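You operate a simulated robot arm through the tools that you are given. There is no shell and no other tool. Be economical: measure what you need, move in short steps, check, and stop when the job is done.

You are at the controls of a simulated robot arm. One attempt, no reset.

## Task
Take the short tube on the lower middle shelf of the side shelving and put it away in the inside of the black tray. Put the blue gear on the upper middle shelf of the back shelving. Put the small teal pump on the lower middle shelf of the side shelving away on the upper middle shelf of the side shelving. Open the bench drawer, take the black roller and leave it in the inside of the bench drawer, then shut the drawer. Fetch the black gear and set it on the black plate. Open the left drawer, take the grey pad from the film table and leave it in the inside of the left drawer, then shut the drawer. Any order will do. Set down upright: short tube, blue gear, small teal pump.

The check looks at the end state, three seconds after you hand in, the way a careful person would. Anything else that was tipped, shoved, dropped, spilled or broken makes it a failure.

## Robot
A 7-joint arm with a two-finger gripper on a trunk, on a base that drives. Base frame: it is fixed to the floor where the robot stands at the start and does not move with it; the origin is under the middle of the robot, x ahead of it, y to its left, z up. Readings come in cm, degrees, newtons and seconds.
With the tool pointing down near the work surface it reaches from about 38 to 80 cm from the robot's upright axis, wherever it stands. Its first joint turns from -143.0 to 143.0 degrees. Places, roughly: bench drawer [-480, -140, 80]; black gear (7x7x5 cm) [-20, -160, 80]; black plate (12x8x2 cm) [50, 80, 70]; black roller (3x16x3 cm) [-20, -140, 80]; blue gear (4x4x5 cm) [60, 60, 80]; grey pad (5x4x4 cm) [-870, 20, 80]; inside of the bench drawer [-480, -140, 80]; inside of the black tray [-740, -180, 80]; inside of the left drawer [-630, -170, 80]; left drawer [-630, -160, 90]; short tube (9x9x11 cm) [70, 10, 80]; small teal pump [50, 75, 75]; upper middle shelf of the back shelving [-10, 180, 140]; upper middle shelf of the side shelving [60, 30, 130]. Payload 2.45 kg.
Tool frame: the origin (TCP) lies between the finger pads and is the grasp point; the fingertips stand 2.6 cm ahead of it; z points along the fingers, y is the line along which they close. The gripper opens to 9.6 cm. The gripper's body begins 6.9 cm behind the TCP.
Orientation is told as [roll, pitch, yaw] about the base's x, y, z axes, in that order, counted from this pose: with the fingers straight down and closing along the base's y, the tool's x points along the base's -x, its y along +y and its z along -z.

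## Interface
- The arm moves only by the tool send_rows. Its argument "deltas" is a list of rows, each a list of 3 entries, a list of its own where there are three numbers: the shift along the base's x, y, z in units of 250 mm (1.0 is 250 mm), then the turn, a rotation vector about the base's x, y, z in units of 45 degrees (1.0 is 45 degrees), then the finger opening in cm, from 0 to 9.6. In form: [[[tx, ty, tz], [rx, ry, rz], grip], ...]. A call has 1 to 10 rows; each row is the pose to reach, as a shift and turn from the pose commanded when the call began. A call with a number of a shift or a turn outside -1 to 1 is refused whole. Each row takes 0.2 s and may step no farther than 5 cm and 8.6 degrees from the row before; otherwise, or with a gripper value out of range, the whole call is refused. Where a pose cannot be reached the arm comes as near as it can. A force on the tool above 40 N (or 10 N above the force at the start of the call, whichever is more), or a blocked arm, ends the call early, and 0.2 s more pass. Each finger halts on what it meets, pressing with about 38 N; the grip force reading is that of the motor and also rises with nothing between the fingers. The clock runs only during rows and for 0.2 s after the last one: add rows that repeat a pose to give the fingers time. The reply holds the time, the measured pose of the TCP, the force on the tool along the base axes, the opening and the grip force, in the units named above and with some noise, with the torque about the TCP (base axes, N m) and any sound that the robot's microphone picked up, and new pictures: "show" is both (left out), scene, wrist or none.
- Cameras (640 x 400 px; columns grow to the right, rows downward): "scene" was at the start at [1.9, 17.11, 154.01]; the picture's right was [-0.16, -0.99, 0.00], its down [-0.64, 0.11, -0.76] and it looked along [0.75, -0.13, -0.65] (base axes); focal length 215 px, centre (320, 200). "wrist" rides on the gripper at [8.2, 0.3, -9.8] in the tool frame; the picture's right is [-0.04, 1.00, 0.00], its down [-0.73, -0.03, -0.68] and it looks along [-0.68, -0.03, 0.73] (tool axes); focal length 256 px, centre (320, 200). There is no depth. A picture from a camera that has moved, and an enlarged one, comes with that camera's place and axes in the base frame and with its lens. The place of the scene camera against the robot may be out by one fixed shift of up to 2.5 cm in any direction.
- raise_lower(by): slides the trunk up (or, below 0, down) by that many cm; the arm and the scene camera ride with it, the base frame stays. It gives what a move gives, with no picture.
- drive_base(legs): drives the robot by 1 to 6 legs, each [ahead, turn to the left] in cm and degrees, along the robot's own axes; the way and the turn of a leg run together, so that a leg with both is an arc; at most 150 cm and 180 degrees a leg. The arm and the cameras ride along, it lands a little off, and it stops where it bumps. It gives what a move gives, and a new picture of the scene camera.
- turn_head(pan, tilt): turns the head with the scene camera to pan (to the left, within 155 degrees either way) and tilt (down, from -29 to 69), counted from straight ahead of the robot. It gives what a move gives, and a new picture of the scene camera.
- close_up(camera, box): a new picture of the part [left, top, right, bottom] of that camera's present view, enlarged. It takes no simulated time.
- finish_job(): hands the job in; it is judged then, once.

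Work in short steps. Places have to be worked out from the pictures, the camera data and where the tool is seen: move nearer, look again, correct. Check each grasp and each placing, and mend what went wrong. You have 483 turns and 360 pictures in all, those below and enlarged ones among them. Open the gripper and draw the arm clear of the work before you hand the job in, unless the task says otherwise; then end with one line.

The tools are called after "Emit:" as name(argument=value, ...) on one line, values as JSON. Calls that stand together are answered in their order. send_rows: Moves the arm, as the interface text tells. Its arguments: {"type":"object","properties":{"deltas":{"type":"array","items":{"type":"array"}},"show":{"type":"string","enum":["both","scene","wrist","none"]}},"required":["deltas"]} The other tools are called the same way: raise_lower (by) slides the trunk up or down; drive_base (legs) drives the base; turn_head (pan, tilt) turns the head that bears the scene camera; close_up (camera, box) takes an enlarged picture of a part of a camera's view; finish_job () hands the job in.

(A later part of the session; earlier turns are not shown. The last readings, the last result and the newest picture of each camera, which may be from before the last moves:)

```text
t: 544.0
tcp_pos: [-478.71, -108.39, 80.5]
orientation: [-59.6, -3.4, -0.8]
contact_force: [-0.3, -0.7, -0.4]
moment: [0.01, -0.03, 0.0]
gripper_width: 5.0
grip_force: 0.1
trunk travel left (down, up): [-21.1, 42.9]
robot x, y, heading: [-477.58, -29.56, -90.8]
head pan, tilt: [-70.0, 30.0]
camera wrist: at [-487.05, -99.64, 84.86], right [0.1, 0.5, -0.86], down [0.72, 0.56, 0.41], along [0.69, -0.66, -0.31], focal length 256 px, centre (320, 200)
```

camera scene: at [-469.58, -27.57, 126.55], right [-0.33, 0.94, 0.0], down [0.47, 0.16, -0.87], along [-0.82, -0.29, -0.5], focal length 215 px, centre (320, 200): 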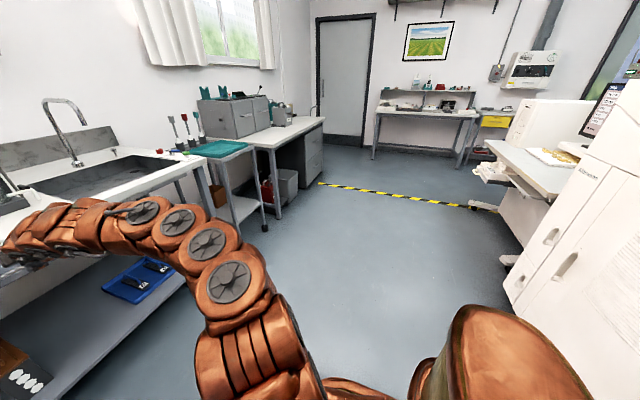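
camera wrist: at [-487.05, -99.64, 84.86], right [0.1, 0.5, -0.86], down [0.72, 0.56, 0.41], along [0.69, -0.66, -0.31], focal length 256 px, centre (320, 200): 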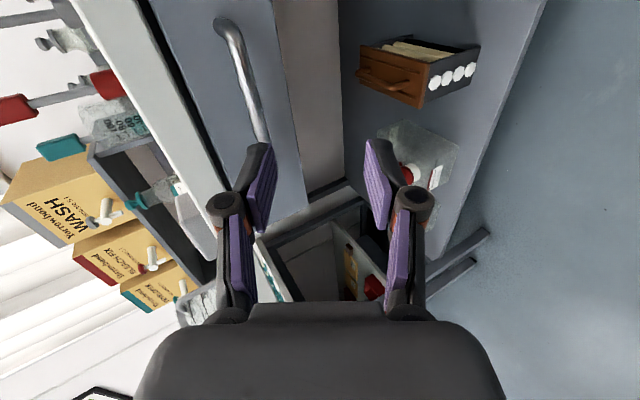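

Consistent. Drive ahead 10 and close on the bar.

Emit:
drive_base(legs=[[9.8, 0]])

Emit:
send_rows(deltas=[[[0, 0, 0], [0, 0, 0], 5]], show="wrist")

```text
t: 545.2
tcp_pos: [-478.77, -118.29, 80.69]
orientation: [-59.6, -3.5, -0.7]
contact_force: [0.7, -0.6, -0.3]
moment: [0.01, -0.02, 0.03]
gripper_width: 5.04
grip_force: 0.0
trunk travel left (down, up): [-21.1, 42.9]
robot x, y, heading: [-477.88, -39.55, -90.7]
head pan, tilt: [-70.0, 30.0]
camera scene: at [-469.7, -37.55, 119.15], right [-0.33, 0.94, 0.0], down [0.47, 0.17, -0.87], along [-0.82, -0.29, -0.5], focal length 215 px, centre (320, 200)
```

scene: 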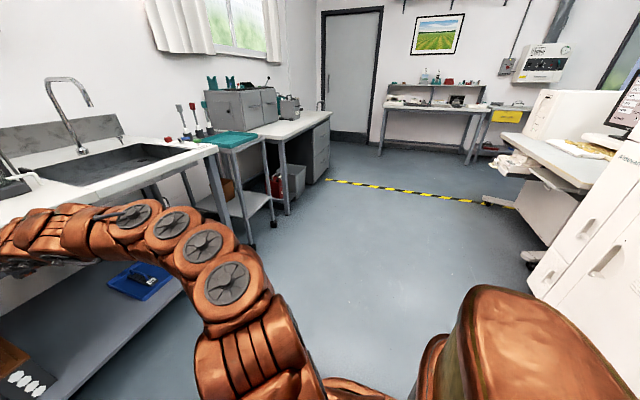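

```text
t: 545.6
tcp_pos: [-478.73, -118.36, 80.74]
orientation: [-59.6, -3.4, -0.7]
contact_force: [0.4, -0.5, -0.1]
moment: [0.0, 0.0, -0.01]
gripper_width: 4.99
grip_force: 0.2
trunk travel left (down, up): [-21.1, 42.9]
robot x, y, heading: [-477.95, -39.69, -90.7]
head pan, tilt: [-70.0, 30.0]
camera wrist: at [-487.12, -109.63, 84.86], right [0.1, 0.5, -0.86], down [0.72, 0.56, 0.41], along [0.69, -0.65, -0.31], focal length 256 px, centre (320, 200)
```

wrist: 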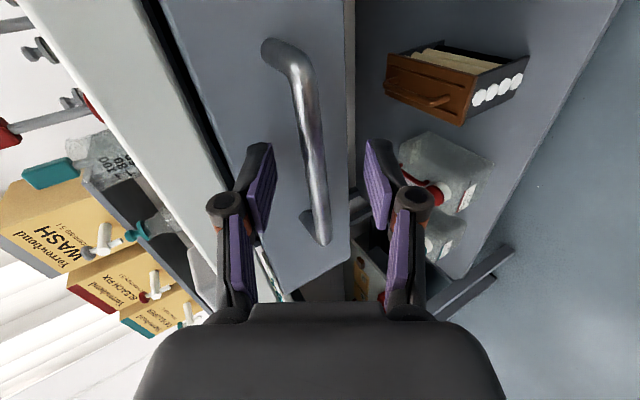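

Bar is between the fingers; close, then pull.

Emit:
send_rows(deltas=[[[0, 0, 0], [0, 0, 0], 3], [[0, 0, 0], [0, 0, 0], 1.5], [[0, 0, 0], [0, 0, 0], 0], [[0, 0, 0], [0, 0, 0], 0]], show="none")

Emit:
drive_base(legs=[[-8, 0]])

Emit:
close_up(camera="wrist", box=[0, 0, 640, 400])

```text
t: 546.6
tcp_pos: [-478.81, -118.44, 80.78]
orientation: [-59.8, -3.3, -0.6]
contact_force: [-1.2, -5.3, 15.9]
moment: [-0.31, 0.73, 0.57]
gripper_width: 1.24
grip_force: 39.0
trunk travel left (down, up): [-21.1, 42.9]
robot x, y, heading: [-478.14, -39.69, -90.7]
head pan, tilt: [-70.0, 30.0]
```

```text
t: 547.7
tcp_pos: [-478.82, -110.16, 80.87]
orientation: [-59.8, -3.4, -0.7]
contact_force: [-4.8, -0.8, 28.4]
moment: [-0.5, 0.99, 0.25]
gripper_width: 1.22
grip_force: 38.9
trunk travel left (down, up): [-21.1, 42.9]
robot x, y, heading: [-477.91, -31.52, -90.8]
head pan, tilt: [-70.0, 30.0]
camera scene: at [-469.62, -29.22, 119.16], right [-0.33, 0.94, 0.0], down [0.47, 0.16, -0.87], along [-0.82, -0.29, -0.5], focal length 215 px, centre (320, 200)
```

scene: 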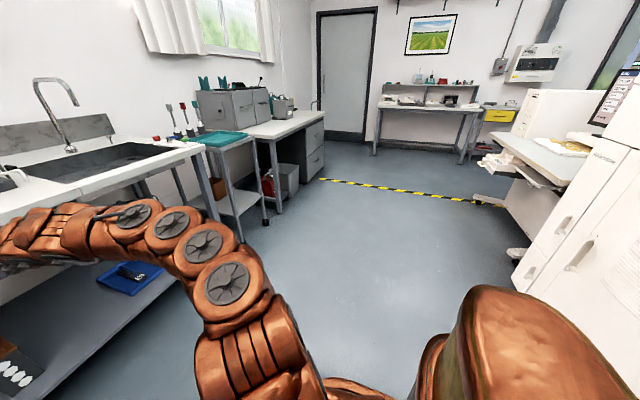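

```text
1.00 times, centred on (320, 200) of wrist (not enlarged: the box is as wide or as high as the picture)
camera zoom: at [-487.13, -101.33, 85.04], right [0.1, 0.5, -0.86], down [0.72, 0.56, 0.41], along [0.69, -0.66, -0.31], focal length 256 px, centre (320, 200)
```

zoom: 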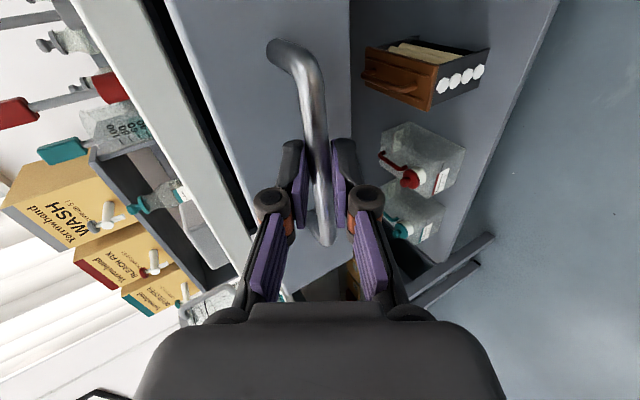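

Opening. Pull 14 cm more.

Emit:
drive_base(legs=[[-8, 0]])

Emit:
drive_base(legs=[[-7, 0]])

Emit:
close_up(camera="wrist", box=[0, 0, 640, 400])

```text
t: 548.7
tcp_pos: [-478.82, -102.15, 80.87]
orientation: [-59.9, -3.3, -0.8]
contact_force: [-5.2, -1.9, 13.8]
moment: [-0.22, 0.96, 0.23]
gripper_width: 1.25
grip_force: 38.9
trunk travel left (down, up): [-21.1, 42.9]
robot x, y, heading: [-477.83, -23.07, -90.5]
head pan, tilt: [-70.0, 30.0]
camera scene: at [-469.51, -21.31, 119.16], right [-0.33, 0.94, 0.0], down [0.47, 0.16, -0.87], along [-0.82, -0.28, -0.5], focal length 215 px, centre (320, 200)
```

scene: 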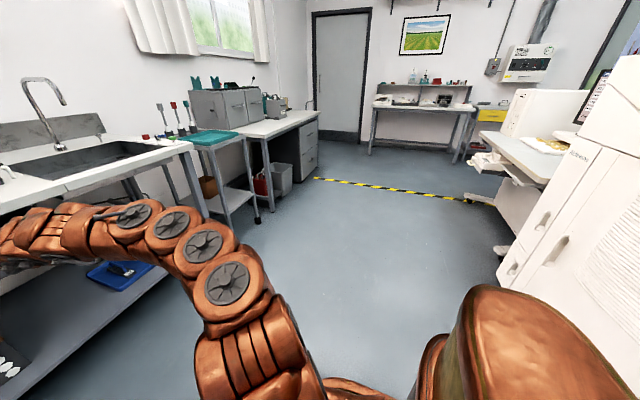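

```text
t: 549.7
tcp_pos: [-478.85, -95.3, 80.82]
orientation: [-59.8, -3.3, -0.9]
contact_force: [-8.0, -1.3, 7.5]
moment: [-0.13, 1.04, 0.12]
gripper_width: 1.25
grip_force: 38.9
trunk travel left (down, up): [-21.1, 42.9]
robot x, y, heading: [-478.18, -16.5, -90.7]
head pan, tilt: [-70.0, 30.0]
camera scene: at [-469.43, -14.47, 119.15], right [-0.33, 0.94, 0.0], down [0.47, 0.16, -0.87], along [-0.82, -0.28, -0.5], focal length 215 px, centre (320, 200)
```

scene: 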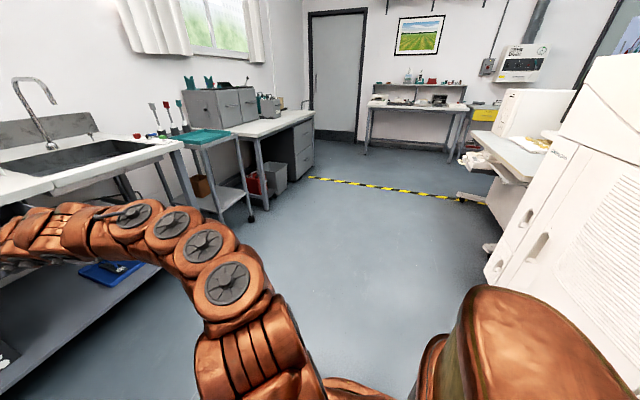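

```text
1.00 times, centred on (320, 200) of wrist (not enlarged: the box is as wide or as high as the picture)
camera zoom: at [-487.12, -86.52, 85.05], right [0.1, 0.5, -0.86], down [0.72, 0.56, 0.41], along [0.69, -0.66, -0.31], focal length 256 px, centre (320, 200)
```

zoom: 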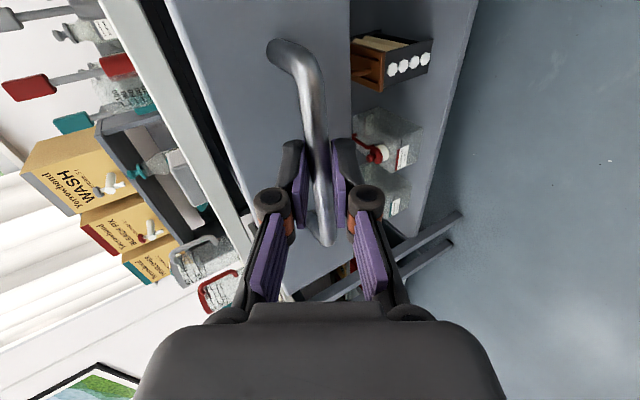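

Drawer open ~23 cm. Release, back off, raise, and travel to the roller bench.

Emit:
send_rows(deltas=[[[0, 0, 0], [0, 0, 0], 2.5], [[0, 0, 0], [0, 0, 0], 4.5], [[0, 0, 0], [0, 0, 0], 5]], show="none")

Emit:
drive_base(legs=[[-13, 0]])

Emit:
raise_lower(by=24)

Emit:
send_rows(deltas=[[[0, 0, 0], [0, 0.148, 0.0775], 5], [[0, 0, 0], [0, 0.296, 0.155], 5], [[0, 0, 0], [0, 0.443, 0.2325], 5], [[0, 0, 0], [0, 0.59, 0.31], 5], [[0, 0, 0], [0, 0.738, 0.3875], 5], [[0, 0, 0], [0, 0.886, 0.465], 5]], show="none")

Emit:
send_rows(deltas=[[[0, 0, 0], [0, 0.148, 0.0775], 5], [[0, 0, 0], [0, 0.296, 0.155], 5], [[0, 0, 0], [0, 0.443, 0.2325], 5], [[0, 0, 0], [0, 0.59, 0.31], 5], [[0, 0, 0], [0, 0.738, 0.3875], 5], [[0, 0, 0], [0, 0.886, 0.465], 5]], show="wrist")

```text
t: 550.5
tcp_pos: [-478.82, -95.31, 80.85]
orientation: [-59.8, -3.3, -0.8]
contact_force: [-0.3, -0.1, 0.4]
moment: [-0.04, 0.02, -0.03]
gripper_width: 5.01
grip_force: 0.1
trunk travel left (down, up): [-21.1, 42.9]
robot x, y, heading: [-477.97, -16.63, -90.6]
head pan, tilt: [-70.0, 30.0]
```

```text
t: 551.8
tcp_pos: [-478.52, -82.79, 80.85]
orientation: [-59.8, -3.3, -0.7]
contact_force: [0.1, -0.7, 0.0]
moment: [0.01, 0.03, 0.0]
gripper_width: 4.99
grip_force: 0.1
trunk travel left (down, up): [-21.1, 42.9]
robot x, y, heading: [-477.25, -3.81, -90.7]
head pan, tilt: [-70.0, 30.0]
camera scene: at [-469.23, -1.78, 119.15], right [-0.33, 0.94, 0.0], down [0.47, 0.17, -0.87], along [-0.82, -0.29, -0.5], focal length 215 px, centre (320, 200)
```

scene: 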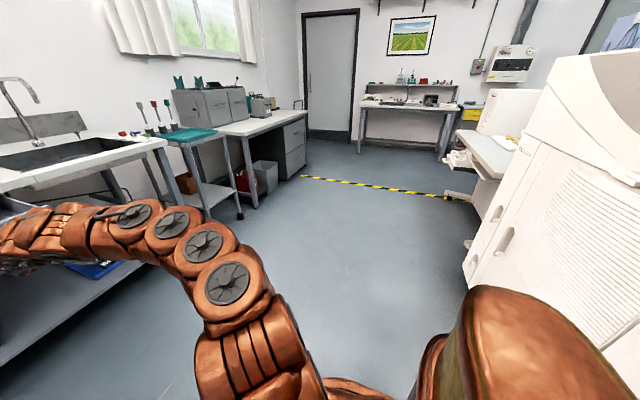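

```text
t: 554.3
tcp_pos: [-478.57, -82.59, 104.85]
orientation: [-59.8, -3.3, -0.7]
contact_force: [0.2, -0.2, 0.1]
moment: [0.0, -0.03, 0.02]
gripper_width: 5.02
grip_force: 0.0
trunk travel left (down, up): [-45.1, 18.9]
robot x, y, heading: [-477.59, -3.61, -90.8]
head pan, tilt: [-70.0, 30.0]
```

```text
t: 555.7
tcp_pos: [-478.45, -82.67, 104.93]
orientation: [-51.8, 35.7, 23.5]
contact_force: [-0.2, -0.7, 0.0]
moment: [-0.01, -0.01, -0.03]
gripper_width: 5.01
grip_force: 0.1
trunk travel left (down, up): [-45.1, 18.9]
robot x, y, heading: [-477.5, -3.91, -90.8]
head pan, tilt: [-70.0, 30.0]
```

```text
t: 557.1
tcp_pos: [-478.64, -82.61, 104.97]
orientation: [-3.2, 61.3, 83.6]
contact_force: [-0.3, -0.6, -0.5]
moment: [-0.04, 0.0, -0.02]
gripper_width: 5.0
grip_force: 0.1
trunk travel left (down, up): [-45.1, 18.9]
robot x, y, heading: [-477.59, -3.91, -90.6]
head pan, tilt: [-70.0, 30.0]
camera wrist: at [-478.87, -77.92, 116.76], right [-0.99, 0.08, -0.06], down [0.1, 0.94, -0.32], along [0.03, -0.32, -0.95], focal length 256 px, centre (320, 200)
```

wrist: 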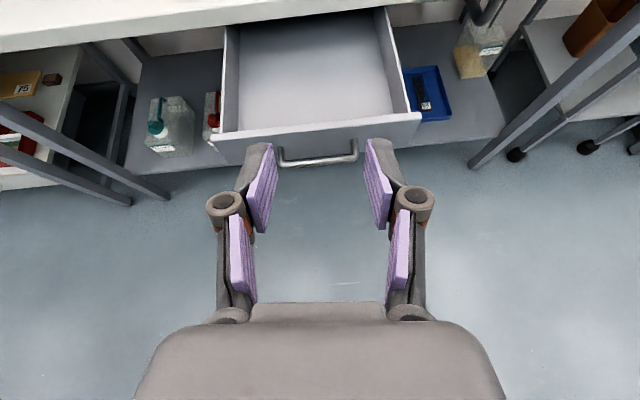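

The drawer is open and empty inside. Travel to the roller.

Emit:
drive_base(legs=[[0, 60], [105, 0], [0, 31], [150, 0], [130, 0]])

Emit:
turn_head(pan=-20, tilt=30)

```text
t: 580.0
tcp_pos: [-25.99, -56.39, 104.81]
orientation: [-3.4, 61.1, 174.2]
contact_force: [0.8, 0.6, -0.1]
moment: [0.0, 0.0, -0.02]
gripper_width: 4.97
grip_force: 0.1
trunk travel left (down, up): [-45.1, 18.9]
robot x, y, heading: [-104.73, -56.56, 0.0]
head pan, tilt: [-70.0, 30.0]
camera scene: at [-108.18, -46.59, 143.15], right [-0.94, -0.34, 0.0], down [-0.17, 0.47, -0.87], along [0.3, -0.81, -0.5], focal length 215 px, centre (320, 200)
```

scene: 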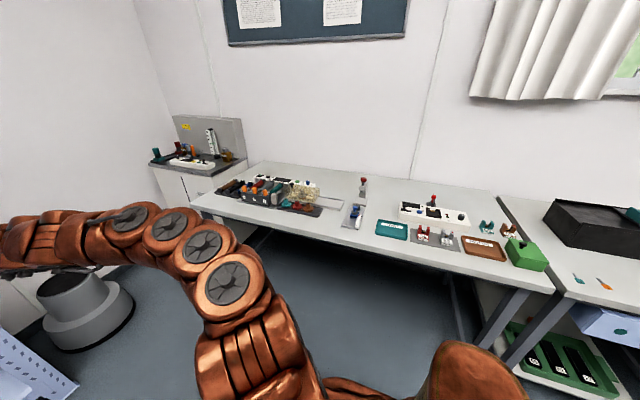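

```text
t: 581.2
tcp_pos: [-25.97, -56.25, 104.91]
orientation: [-3.4, 61.2, 174.1]
contact_force: [0.5, 0.4, 0.3]
moment: [0.04, -0.02, -0.01]
gripper_width: 5.03
grip_force: 0.0
trunk travel left (down, up): [-45.1, 18.9]
robot x, y, heading: [-104.85, -56.89, 0.3]
head pan, tilt: [-20.0, 30.0]
camera scene: at [-102.79, -41.18, 143.15], right [-0.34, -0.94, 0.0], down [-0.47, 0.17, -0.87], along [0.81, -0.29, -0.5], focal length 215 px, centre (320, 200)
```

scene: 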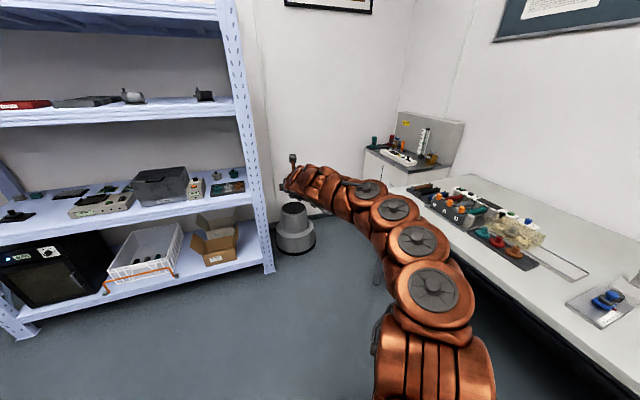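

Reposition: raise a little, turn right to face -x, reverse to x≈-22, then face the bench.

Emit:
raise_lower(by=12)

Emit:
drive_base(legs=[[0, -90], [0, -90], [-82, 0], [0, 90]])

Emit:
close_up(camera="wrist", box=[0, 0, 640, 400])

```text
t: 582.7
tcp_pos: [-25.96, -56.44, 116.87]
orientation: [-3.3, 61.2, 174.2]
contact_force: [0.1, 0.0, 0.0]
moment: [-0.03, 0.0, 0.01]
gripper_width: 4.96
grip_force: 0.0
trunk travel left (down, up): [-57.1, 6.9]
robot x, y, heading: [-105.02, -56.49, 0.2]
head pan, tilt: [-20.0, 30.0]
```

```text
t: 598.6
tcp_pos: [-19.83, -134.17, 116.95]
orientation: [-3.4, 61.2, 85.2]
contact_force: [-0.7, -0.5, 0.6]
moment: [-0.01, 0.02, 0.02]
gripper_width: 5.01
grip_force: 0.1
trunk travel left (down, up): [-57.1, 6.9]
robot x, y, heading: [-20.98, -55.27, -88.9]
head pan, tilt: [-20.0, 30.0]
camera scene: at [-7.49, -58.32, 155.15], right [-0.95, 0.32, 0.0], down [0.16, 0.47, -0.87], along [-0.28, -0.82, -0.5], focal length 215 px, centre (320, 200)
```

scene: 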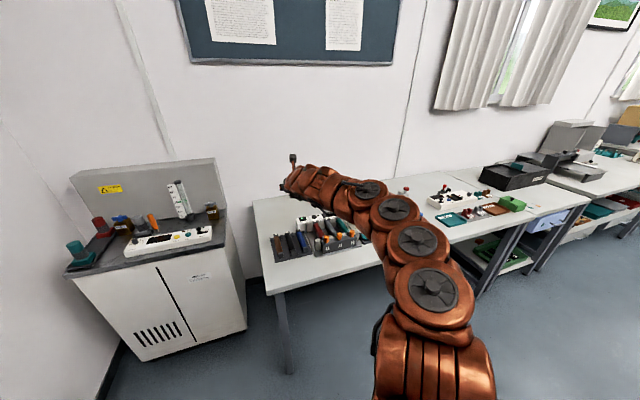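

```text
1.00 times, centred on (320, 200) of wrist (not enlarged: the box is as wide or as high as the picture)
camera zoom: at [-20.28, -129.47, 128.75], right [-1.0, 0.05, -0.06], down [0.07, 0.95, -0.32], along [0.04, -0.32, -0.95], focal length 256 px, centre (320, 200)
```

zoom: 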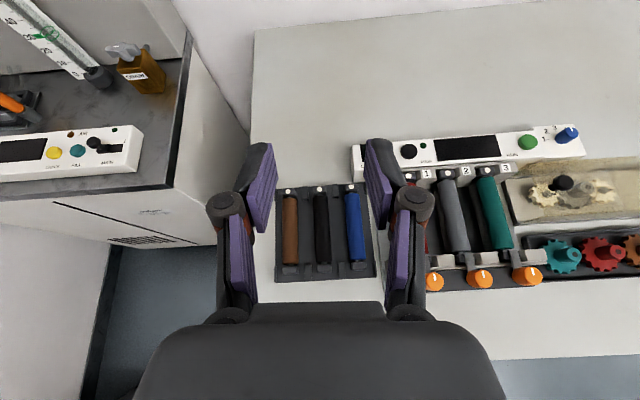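

Roller center ≈(-18.6,-138.7), neighbours 5.3 cm apart. Reduce the tilt to ~40°.

Emit:
send_rows(deltas=[[[0, 0.02, 0], [0.16, -0.01, 0], 5], [[0, 0.04, 0], [0.32, -0.02, 0], 5], [[0, 0.04, 0], [0.47, -0.04, 0], 5]], show="none")

Emit:
raise_lower(by=-14)

Emit:
close_up(camera="wrist", box=[0, 0, 640, 400])

```text
t: 599.4
tcp_pos: [-20.66, -133.06, 116.95]
orientation: [-4.1, 39.8, 84.6]
contact_force: [-5.9, -0.5, -1.6]
moment: [-0.05, -0.42, 0.33]
gripper_width: 5.0
grip_force: 0.0
trunk travel left (down, up): [-57.1, 6.9]
robot x, y, heading: [-21.15, -55.88, -88.9]
head pan, tilt: [-20.0, 30.0]
```

```text
t: 601.0
tcp_pos: [-19.61, -133.14, 102.89]
orientation: [-3.4, 39.9, 85.1]
contact_force: [-0.2, -0.7, 1.0]
moment: [-0.01, 0.01, 0.02]
gripper_width: 5.0
grip_force: 0.0
trunk travel left (down, up): [-43.1, 20.9]
robot x, y, heading: [-21.33, -55.4, -88.8]
head pan, tilt: [-20.0, 30.0]
```

```text
1.00 times, centred on (320, 200) of wrist (not enlarged: the box is as wide or as high as the picture)
camera zoom: at [-20.62, -133.02, 115.58], right [-0.99, 0.08, -0.07], down [0.07, 1.0, 0.05], along [0.07, 0.04, -1.0], focal length 256 px, centre (320, 200)
```

zoom: 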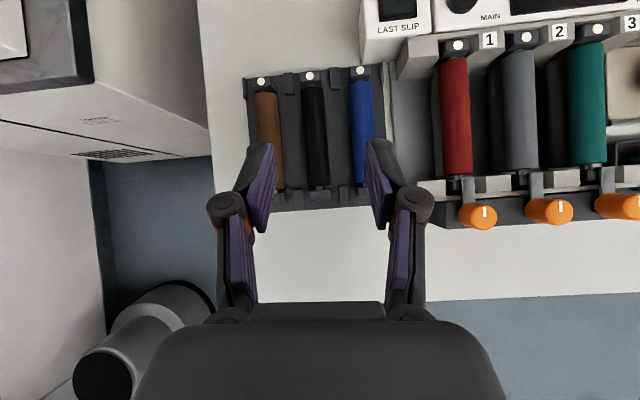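

Align: small yaw/roll corrections and move above the roller.

Emit:
send_rows(deltas=[[[0.02, -0.1, -0.04], [0, 0.045, 0.055], 4.6], [[0.044, -0.24, -0.12], [0, 0.09, 0.11], 4.4], [[0.044, -0.25, -0.2], [0, 0.09, 0.11], 4.4]], show="wrist")

```text
t: 601.8
tcp_pos: [-18.79, -139.41, 97.96]
orientation: [1.9, 40.0, 93.5]
contact_force: [0.0, -0.5, -0.9]
moment: [0.0, 0.01, 0.0]
gripper_width: 4.41
grip_force: 0.1
trunk travel left (down, up): [-43.1, 20.9]
robot x, y, heading: [-21.33, -55.39, -89.1]
head pan, tilt: [-20.0, 30.0]
camera wrist: at [-18.7, -139.31, 110.7], right [-1.0, -0.01, 0.0], down [-0.01, 1.0, 0.05], along [0.0, 0.05, -1.0], focal length 256 px, centre (320, 200)
```

wrist: 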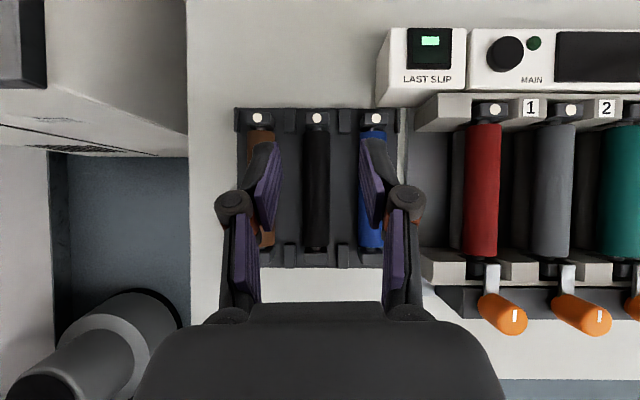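

Aligned. Descend to z≈86 first.

Emit:
send_rows(deltas=[[[0.016, 0, -0.15], [0, 0, 0], 4.4], [[0.016, 0, -0.3], [0, 0, 0], 4.4], [[0.016, 0, -0.46], [0, 0, 0], 4.4]], show="wrist")

```text
t: 602.6
tcp_pos: [-18.41, -139.61, 86.4]
orientation: [1.9, 40.2, 93.4]
contact_force: [0.2, 0.0, -0.8]
moment: [0.01, -0.01, 0.0]
gripper_width: 4.39
grip_force: 0.1
trunk travel left (down, up): [-43.1, 20.9]
robot x, y, heading: [-21.47, -55.16, -89.2]
head pan, tilt: [-20.0, 30.0]
camera wrist: at [-18.4, -139.4, 99.18], right [-1.0, -0.01, 0.0], down [-0.01, 1.0, 0.04], along [0.0, 0.04, -1.0], focal length 256 px, centre (320, 200)
```

wrist: 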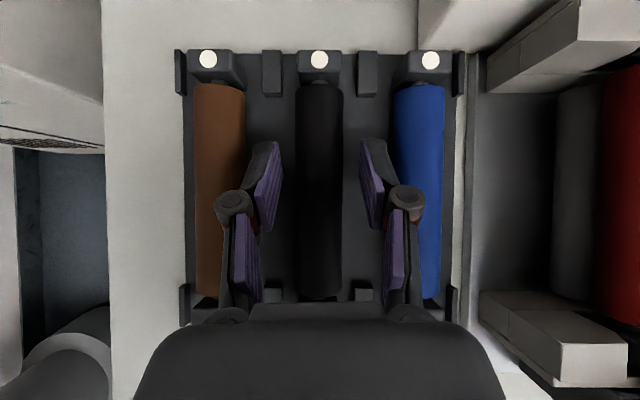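

Roller axis z≈82.8. Descend 2 cm more and close.

Emit:
send_rows(deltas=[[[0, 0, -0.04], [0, 0, 0], 4.4], [[0, 0, -0.084], [0, 0, 0], 4.4], [[0, 0, -0.084], [0, 0, 0], 3], [[0, 0, -0.084], [0, 0, 0], 1.5], [[0, 0, -0.084], [0, 0, 0], 1], [[0, 0, -0.084], [0, 0, 0], 1]], show="wrist")

```text
t: 603.3
tcp_pos: [-17.84, -139.69, 85.32]
orientation: [1.6, 41.3, 93.5]
contact_force: [7.4, 9.3, 23.0]
moment: [0.12, -0.65, 0.16]
gripper_width: 3.18
grip_force: 8.0
trunk travel left (down, up): [-43.1, 20.9]
robot x, y, heading: [-20.98, -55.36, -88.9]
head pan, tilt: [-20.0, 30.0]
stopped in row 3: the force on the tool passed its limit at 43 N (the readings are from after the stop); the commanded pose is now the measured one
camera wrist: at [-17.86, -139.37, 98.1], right [-1.0, -0.01, -0.01], down [-0.01, 1.0, 0.03], along [0.01, 0.03, -1.0], focal length 256 px, centre (320, 200)
```

wrist: 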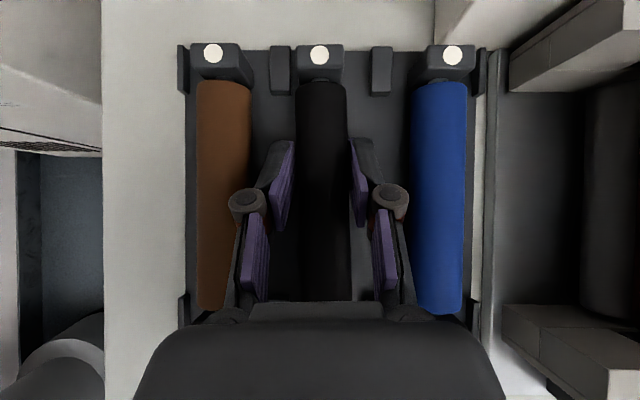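

Tips touch the rack floor. Rise 0.4 and close.

Emit:
send_rows(deltas=[[[0, 0, 0.02], [0, 0, 0], 3.2], [[0, 0, 0.02], [0, 0, 0], 2], [[0, 0, 0.02], [0, 0, 0], 1], [[0, 0, 0.02], [0, 0, 0], 1], [[0, 0, 0.02], [0, 0, 0], 1]], show="none")

Emit:
send_rows(deltas=[[[0, 0, 0.08], [0, 0, 0], 1], [[0, 0, 0.2], [0, 0, 0], 1], [[0, 0, 0.36], [0, 0, 0], 1]], show="wrist")

```text
t: 604.5
tcp_pos: [-17.99, -139.67, 85.32]
orientation: [1.7, 40.9, 93.4]
contact_force: [5.5, 0.7, 6.2]
moment: [-0.1, -0.16, 0.1]
gripper_width: 2.71
grip_force: 37.6
trunk travel left (down, up): [-43.1, 20.9]
robot x, y, heading: [-20.69, -55.33, -88.8]
head pan, tilt: [-20.0, 30.0]
```

```text
t: 605.3
tcp_pos: [-18.25, -139.75, 94.5]
orientation: [1.7, 40.8, 93.4]
contact_force: [0.4, -0.2, -0.1]
moment: [-0.03, -0.02, -0.03]
gripper_width: 2.7
grip_force: 38.0
trunk travel left (down, up): [-43.1, 20.9]
robot x, y, heading: [-21.22, -55.27, -88.8]
head pan, tilt: [-20.0, 30.0]
camera wrist: at [-18.39, -139.46, 107.27], right [-1.0, -0.01, 0.0], down [-0.01, 1.0, 0.03], along [0.0, 0.03, -1.0], focal length 256 px, centre (320, 200)
```

wrist: 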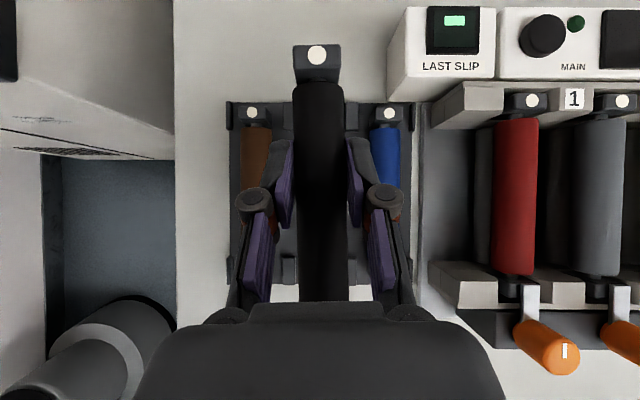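

Roller held. Raise and travel to the open bench drawer.

Emit:
raise_lower(by=19)

Emit:
drive_base(legs=[[8, 0], [-8, 0], [0, -91], [150, 0], [150, 0], [80, 0]])

```text
t: 607.4
tcp_pos: [-18.23, -139.75, 113.43]
orientation: [1.8, 40.8, 93.4]
contact_force: [-0.3, -0.3, -1.6]
moment: [0.0, 0.01, 0.0]
gripper_width: 2.69
grip_force: 37.6
trunk travel left (down, up): [-62.1, 1.9]
robot x, y, heading: [-20.95, -55.19, -88.9]
head pan, tilt: [-20.0, 30.0]
```

```text
t: 629.2
tcp_pos: [-436.78, -38.42, 113.93]
orientation: [-1.5, 41.2, -5.4]
contact_force: [1.2, 7.4, -0.5]
moment: [-0.48, -0.02, 0.34]
gripper_width: 2.68
grip_force: 38.0
trunk travel left (down, up): [-62.1, 1.9]
robot x, y, heading: [-353.61, -50.33, 165.2]
head pan, tilt: [-20.0, 30.0]
stopped in leg 6: the robot was blocked; the commanded pose is now the measured one
camera scene: at [-362.21, -61.94, 160.46], right [0.57, 0.82, -0.01], down [0.41, -0.3, -0.86], along [-0.71, 0.49, -0.5], focal length 215 px, centre (320, 200)
```

scene: 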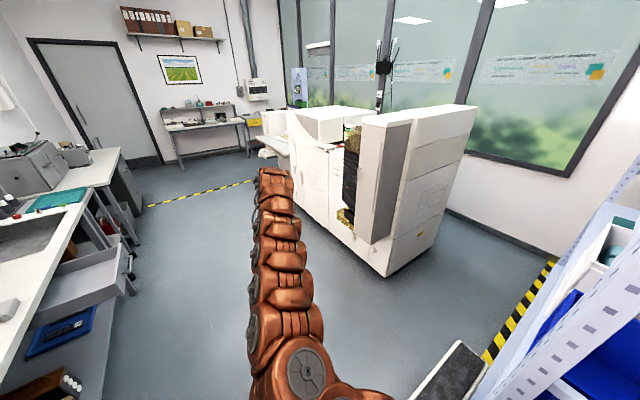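

The robot bumped something on its right. Look there before moving.

Emit:
turn_head(pan=-75, tilt=50)

Emit:
turn_head(pan=-130, tilt=45)

```text
t: 630.4
tcp_pos: [-437.54, -41.43, 113.61]
orientation: [0.4, 41.1, -3.7]
contact_force: [0.2, 0.3, -0.8]
moment: [-0.01, -0.02, 0.0]
gripper_width: 2.7
grip_force: 37.8
trunk travel left (down, up): [-62.1, 1.9]
robot x, y, heading: [-354.03, -50.79, 165.6]
head pan, tilt: [-75.0, 50.0]
camera scene: at [-355.33, -61.52, 157.2], right [1.0, 0.01, 0.0], down [0.01, -0.77, -0.64], along [-0.01, 0.64, -0.77], focal length 215 px, centre (320, 200)
```

scene: 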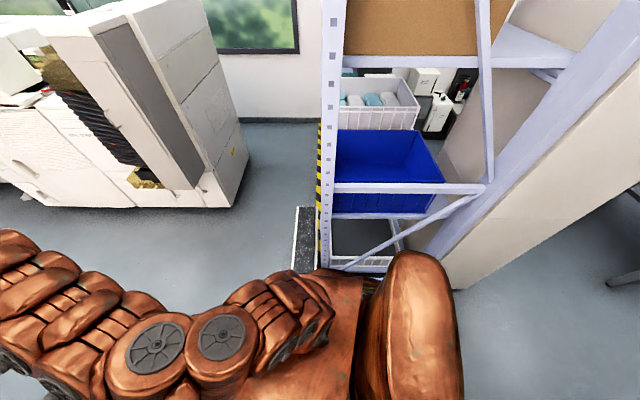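

```text
t: 631.7
tcp_pos: [-437.62, -41.52, 113.65]
orientation: [0.2, 41.1, -3.7]
contact_force: [1.1, -0.1, -1.8]
moment: [0.04, 0.02, 0.03]
gripper_width: 2.69
grip_force: 38.1
trunk travel left (down, up): [-62.1, 1.9]
robot x, y, heading: [-354.3, -50.36, 165.6]
head pan, tilt: [-130.0, 45.0]
camera scene: at [-348.65, -64.52, 157.88], right [0.58, -0.81, 0.0], down [-0.57, -0.41, -0.71], along [0.58, 0.41, -0.71], focal length 215 px, centre (320, 200)
```

scene: 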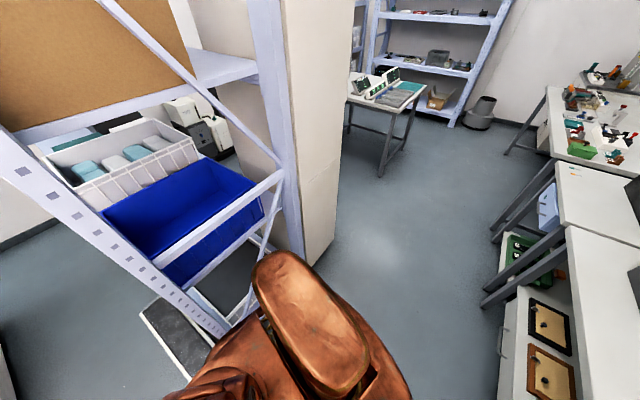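

My right side grazed the rack post. Reverse slightly (moving away), steer left, and continue further from the rack.

Emit:
drive_base(legs=[[-22, 0], [0, 22]])

Emit:
turn_head(pan=0, tilt=25)

```text
t: 634.5
tcp_pos: [-413.44, -78.59, 113.57]
orientation: [0.3, 41.1, 18.1]
contact_force: [0.0, 0.6, 0.2]
moment: [0.01, -0.01, 0.01]
gripper_width: 2.71
grip_force: 38.1
trunk travel left (down, up): [-62.1, 1.9]
robot x, y, heading: [-332.54, -56.19, -173.0]
head pan, tilt: [-130.0, 45.0]
camera scene: at [-322.37, -66.37, 157.89], right [0.84, -0.54, 0.0], down [-0.38, -0.6, -0.71], along [0.38, 0.6, -0.71], focal length 215 px, centre (320, 200)
```

scene: 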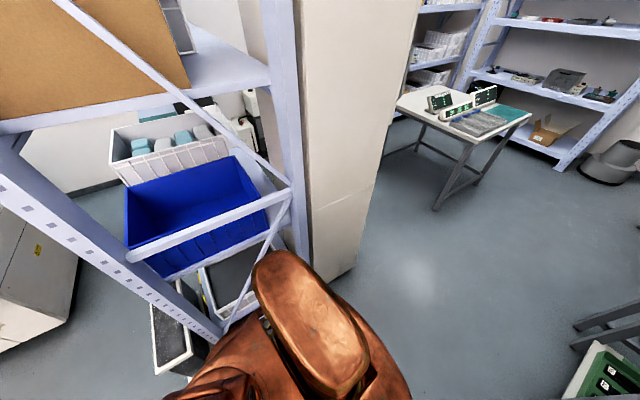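

```text
t: 636.6
tcp_pos: [-413.51, -78.51, 113.56]
orientation: [0.3, 41.1, 18.0]
contact_force: [-0.8, 0.1, -0.7]
moment: [-0.01, -0.02, 0.01]
gripper_width: 2.7
grip_force: 38.0
trunk travel left (down, up): [-62.1, 1.9]
robot x, y, heading: [-333.05, -55.65, -172.6]
head pan, tilt: [0.0, 25.0]
camera scene: at [-335.89, -74.42, 160.94], right [-0.13, 0.99, 0.0], down [0.42, 0.05, -0.91], along [-0.9, -0.12, -0.42], focal length 215 px, centre (320, 200)
```

scene: 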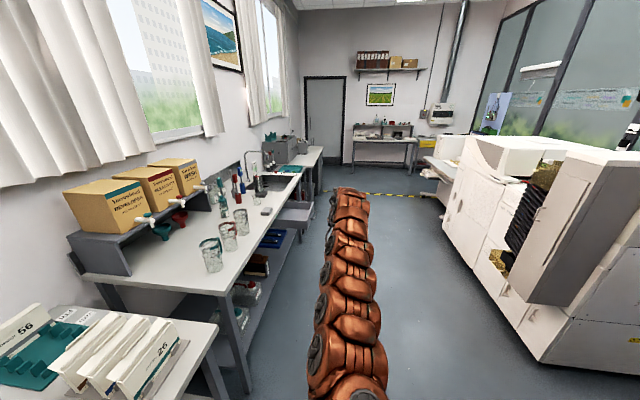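

I want to see whether the black box by the rack was moved.

Emit:
turn_head(pan=-70, tilt=55)

```text
t: 638.0
tcp_pos: [-413.53, -78.64, 113.63]
orientation: [0.2, 41.2, 18.0]
contact_force: [-0.1, -0.6, -1.4]
moment: [-0.02, 0.0, 0.01]
gripper_width: 2.69
grip_force: 38.2
trunk travel left (down, up): [-62.1, 1.9]
robot x, y, heading: [-332.67, -56.04, -172.8]
head pan, tilt: [-70.0, 55.0]
camera scene: at [-330.07, -66.83, 156.54], right [0.89, 0.46, 0.0], down [0.38, -0.73, -0.57], along [-0.26, 0.51, -0.82], focal length 215 px, centre (320, 200)
```

scene: 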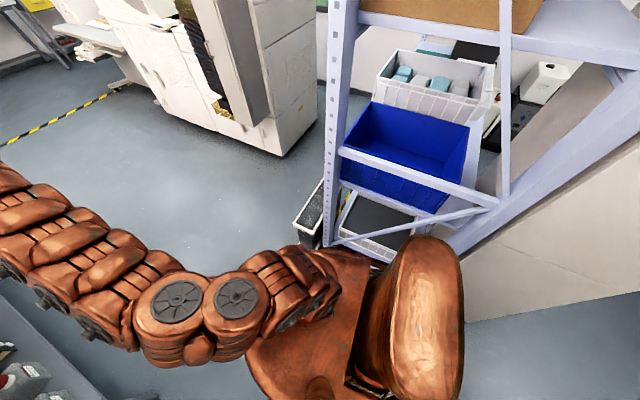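

The box and rack are where they were. Continue, then swing to face the open drawer.

Emit:
drive_base(legs=[[75, 0], [0, -36], [80, 0], [0, 119]])

Emit:
close_up(camera="wrist", box=[0, 0, 640, 400])

```text
t: 652.6
tcp_pos: [-465.17, -111.27, 113.68]
orientation: [0.3, 41.2, 100.3]
contact_force: [0.4, -0.2, -0.1]
moment: [-0.02, -0.02, -0.02]
gripper_width: 2.67
grip_force: 37.9
trunk travel left (down, up): [-62.1, 1.9]
robot x, y, heading: [-476.33, -27.87, -90.4]
head pan, tilt: [-70.0, 55.0]
camera scene: at [-466.43, -25.37, 156.54], right [-0.33, 0.94, 0.0], down [0.77, 0.27, -0.57], along [-0.54, -0.19, -0.82], focal length 215 px, centre (320, 200)
```

scene: 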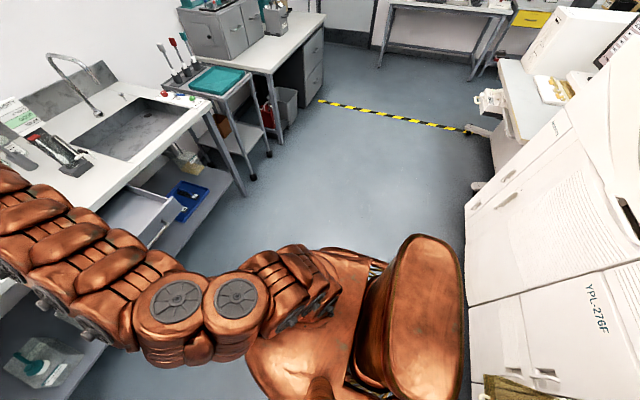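

```text
1.00 times, centred on (320, 200) of wrist (not enlarged: the box is as wide or as high as the picture)
camera zoom: at [-465.52, -111.06, 126.33], right [-0.99, -0.15, -0.02], down [-0.15, 0.99, 0.03], along [0.02, 0.03, -1.0], focal length 256 px, centre (320, 200)
```

zoom: 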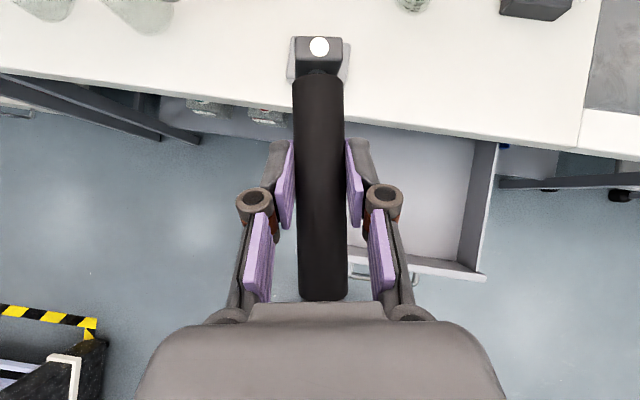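

The drawer lies below. Rotate the tool ~30° so the roller lies diagonally, and move over the drawer center.

Emit:
send_rows(deltas=[[[-0.12, 0, 0], [0, 0, 0.17], 1], [[-0.24, 0, 0], [0, 0, 0.34], 1], [[-0.38, 0, 0], [0, 0, 0.51], 1], [[-0.5, 0, 0], [0, 0, 0.66], 1], [[-0.55, 0.01, 0], [0, 0, 0.66], 1]], show="wrist")

```text
t: 653.8
tcp_pos: [-476.23, -109.38, 112.98]
orientation: [0.2, 41.1, 127.8]
contact_force: [-1.0, -0.2, -1.9]
moment: [-0.01, -0.03, 0.0]
gripper_width: 2.67
grip_force: 38.2
out of reach, approached as far as the arm can: row 4, 5
trunk travel left (down, up): [-62.1, 1.9]
robot x, y, heading: [-476.52, -28.03, -90.4]
head pan, tilt: [-70.0, 55.0]
camera wrist: at [-476.63, -109.31, 125.75], right [-0.81, -0.59, -0.02], down [-0.59, 0.81, 0.03], along [0.0, 0.04, -1.0], focal length 256 px, centre (320, 200)
```

wrist: 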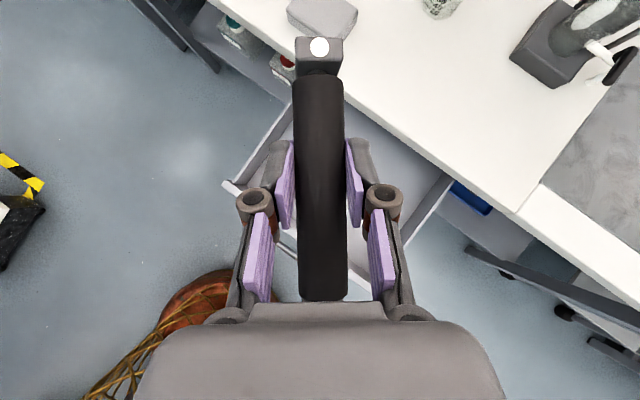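

Lower the trunk 15 and then nudge to (-479,-111).

Emit:
raise_lower(by=-15)

Emit:
drive_base(legs=[[1.6, 0]])

Emit:
send_rows(deltas=[[[-0.1, 0, -0.06], [0, 0, 0], 1]], show="wrist")

```text
t: 655.5
tcp_pos: [-476.12, -109.4, 97.99]
orientation: [0.3, 41.1, 127.7]
contact_force: [0.0, 0.7, -1.8]
moment: [0.03, 0.0, 0.0]
gripper_width: 2.71
grip_force: 38.8
trunk travel left (down, up): [-47.1, 16.9]
robot x, y, heading: [-476.21, -28.01, -90.7]
head pan, tilt: [-70.0, 55.0]
```

```text
t: 656.3
tcp_pos: [-476.1, -110.9, 98.05]
orientation: [0.2, 41.1, 127.7]
contact_force: [-0.1, 0.8, -1.3]
moment: [0.0, 0.0, 0.03]
gripper_width: 2.7
grip_force: 37.3
trunk travel left (down, up): [-47.1, 16.9]
robot x, y, heading: [-475.94, -29.46, -90.5]
head pan, tilt: [-70.0, 55.0]
camera scene: at [-466.45, -26.96, 141.54], right [-0.33, 0.94, 0.0], down [0.77, 0.27, -0.57], along [-0.54, -0.19, -0.82], focal length 215 px, centre (320, 200)
```

scene: 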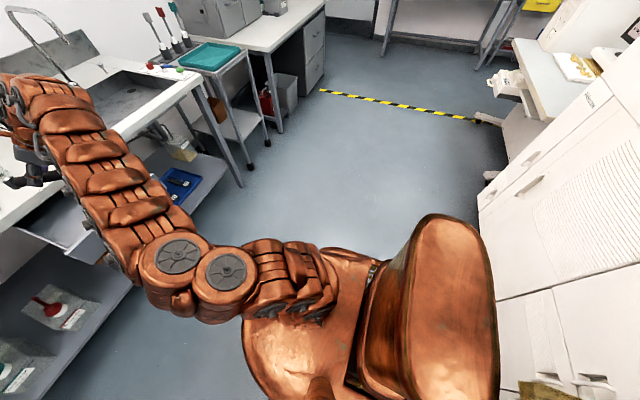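

```text
t: 656.7
tcp_pos: [-477.79, -111.01, 96.92]
orientation: [0.2, 41.1, 127.7]
contact_force: [-0.3, 1.5, -0.3]
moment: [-0.02, -0.01, -0.02]
gripper_width: 2.66
grip_force: 37.9
out of reach, approached as far as the arm can: row 1
trunk travel left (down, up): [-47.1, 16.9]
robot x, y, heading: [-476.59, -29.79, -90.5]
head pan, tilt: [-70.0, 55.0]
camera wrist: at [-478.24, -110.93, 109.77], right [-0.81, -0.59, -0.02], down [-0.59, 0.81, 0.03], along [0.0, 0.04, -1.0], focal length 256 px, centre (320, 200)
```

wrist: 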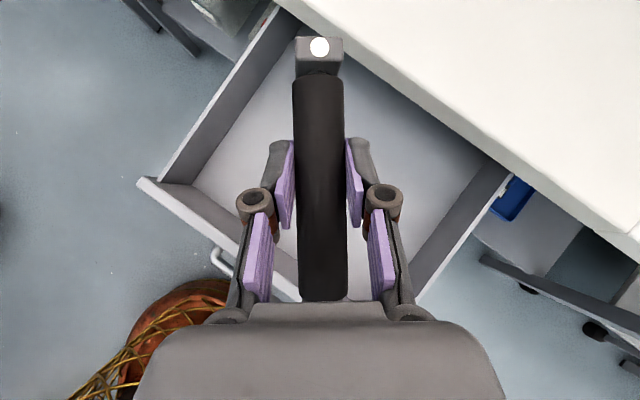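

Good fit. Lower 10 cm and check.

Emit:
raise_lower(by=-10)

Emit:
close_up(camera="wrist", box=[0, 0, 640, 400])

```text
t: 658.0
tcp_pos: [-477.72, -111.02, 86.95]
orientation: [0.3, 41.1, 127.8]
contact_force: [0.3, -0.2, -2.1]
moment: [-0.01, -0.01, -0.01]
gripper_width: 2.66
grip_force: 38.2
trunk travel left (down, up): [-37.1, 26.9]
robot x, y, heading: [-476.63, -29.79, -90.5]
head pan, tilt: [-70.0, 55.0]
```

```text
1.00 times, centred on (320, 200) of wrist (not enlarged: the box is as wide or as high as the picture)
camera zoom: at [-478.24, -110.95, 99.76], right [-0.81, -0.58, -0.02], down [-0.59, 0.81, 0.03], along [0.0, 0.04, -1.0], focal length 256 px, centre (320, 200)
```

zoom: 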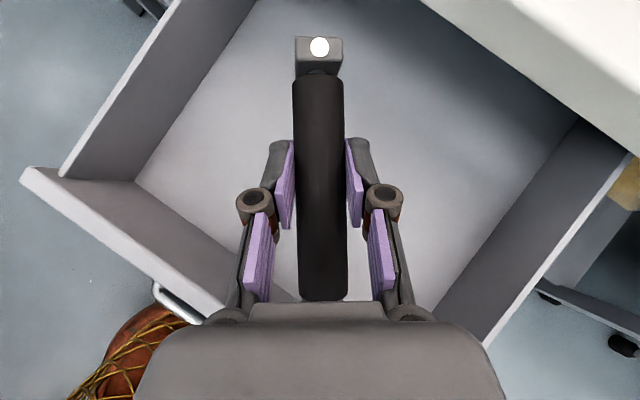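

Clear on all sides. Lower 4 more.

Emit:
raise_lower(by=-4.5)

Emit:
close_up(camera="wrist", box=[0, 0, 640, 400])

```text
t: 658.9
tcp_pos: [-477.79, -111.0, 82.54]
orientation: [0.2, 41.0, 127.9]
contact_force: [0.3, -0.6, -1.2]
moment: [0.0, 0.0, 0.0]
gripper_width: 2.71
grip_force: 37.8
trunk travel left (down, up): [-32.6, 31.4]
robot x, y, heading: [-476.41, -29.58, -90.6]
head pan, tilt: [-70.0, 55.0]
```

```text
1.00 times, centred on (320, 200) of wrist (not enlarged: the box is as wide or as high as the picture)
camera zoom: at [-478.24, -110.95, 95.26], right [-0.81, -0.58, -0.02], down [-0.59, 0.81, 0.03], along [0.0, 0.04, -1.0], focal length 256 px, centre (320, 200)
```

zoom: 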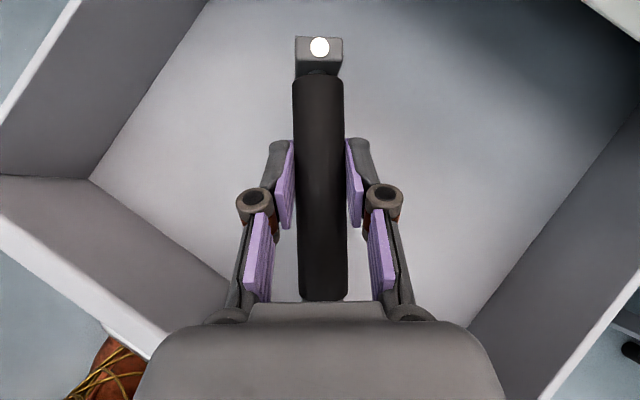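

Nearly at the floor. Creep.

Emit:
raise_lower(by=-1.0)

Emit:
raise_lower(by=-1.0)

Emit:
raise_lower(by=-1.0)

```text
t: 659.5
tcp_pos: [-477.91, -110.93, 81.56]
orientation: [0.2, 41.1, 127.8]
contact_force: [0.9, 0.6, -0.7]
moment: [0.0, -0.01, -0.03]
gripper_width: 2.69
grip_force: 37.6
trunk travel left (down, up): [-31.6, 32.4]
robot x, y, heading: [-476.11, -29.81, -90.3]
head pan, tilt: [-70.0, 55.0]
```

```text
t: 660.1
tcp_pos: [-477.87, -110.96, 80.51]
orientation: [0.4, 41.2, 127.7]
contact_force: [0.7, -0.4, -0.7]
moment: [-0.03, -0.01, -0.01]
gripper_width: 2.71
grip_force: 37.7
trunk travel left (down, up): [-30.6, 33.4]
robot x, y, heading: [-476.48, -29.9, -90.4]
head pan, tilt: [-70.0, 55.0]
```

```text
t: 660.6
tcp_pos: [-477.78, -110.98, 79.68]
orientation: [0.3, 41.1, 127.8]
contact_force: [-0.1, -1.5, 8.8]
moment: [0.51, 0.59, 0.03]
gripper_width: 2.68
grip_force: 38.1
trunk travel left (down, up): [-29.6, 34.4]
robot x, y, heading: [-476.42, -29.62, -90.6]
head pan, tilt: [-70.0, 55.0]
```

Contact (9 N). Open and raise.

Emit:
send_rows(deltas=[[[0, 0, 0], [0, 0, 0], 3.5], [[0, 0, 0], [0, 0, 0], 5], [[0, 0, 0], [0, 0, 0], 5]], show="none")

Emit:
raise_lower(by=18)

Emit:
close_up(camera="wrist", box=[0, 0, 640, 400])

```text
t: 661.5
tcp_pos: [-477.77, -110.94, 79.52]
orientation: [0.3, 41.1, 127.7]
contact_force: [0.3, 0.5, 0.6]
moment: [-0.04, 0.0, 0.03]
gripper_width: 5.01
grip_force: 0.1
trunk travel left (down, up): [-29.6, 34.4]
robot x, y, heading: [-476.23, -29.41, -90.3]
head pan, tilt: [-70.0, 55.0]
```

```text
t: 663.5
tcp_pos: [-477.92, -111.02, 97.41]
orientation: [0.3, 41.1, 127.7]
contact_force: [0.4, 0.3, 0.1]
moment: [-0.02, -0.01, 0.01]
gripper_width: 5.02
grip_force: 0.1
trunk travel left (down, up): [-47.6, 16.4]
robot x, y, heading: [-476.71, -29.66, -90.6]
head pan, tilt: [-70.0, 55.0]
```

```text
1.00 times, centred on (320, 200) of wrist (not enlarged: the box is as wide or as high as the picture)
camera zoom: at [-478.24, -110.95, 110.26], right [-0.81, -0.58, -0.02], down [-0.59, 0.81, 0.03], along [0.0, 0.04, -1.0], focal length 256 px, centre (320, 200)
```

zoom: 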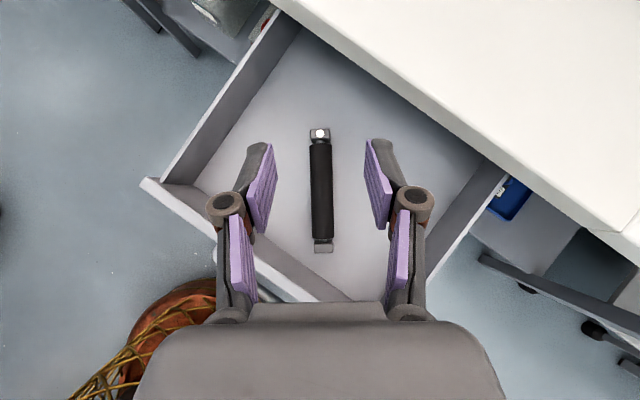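

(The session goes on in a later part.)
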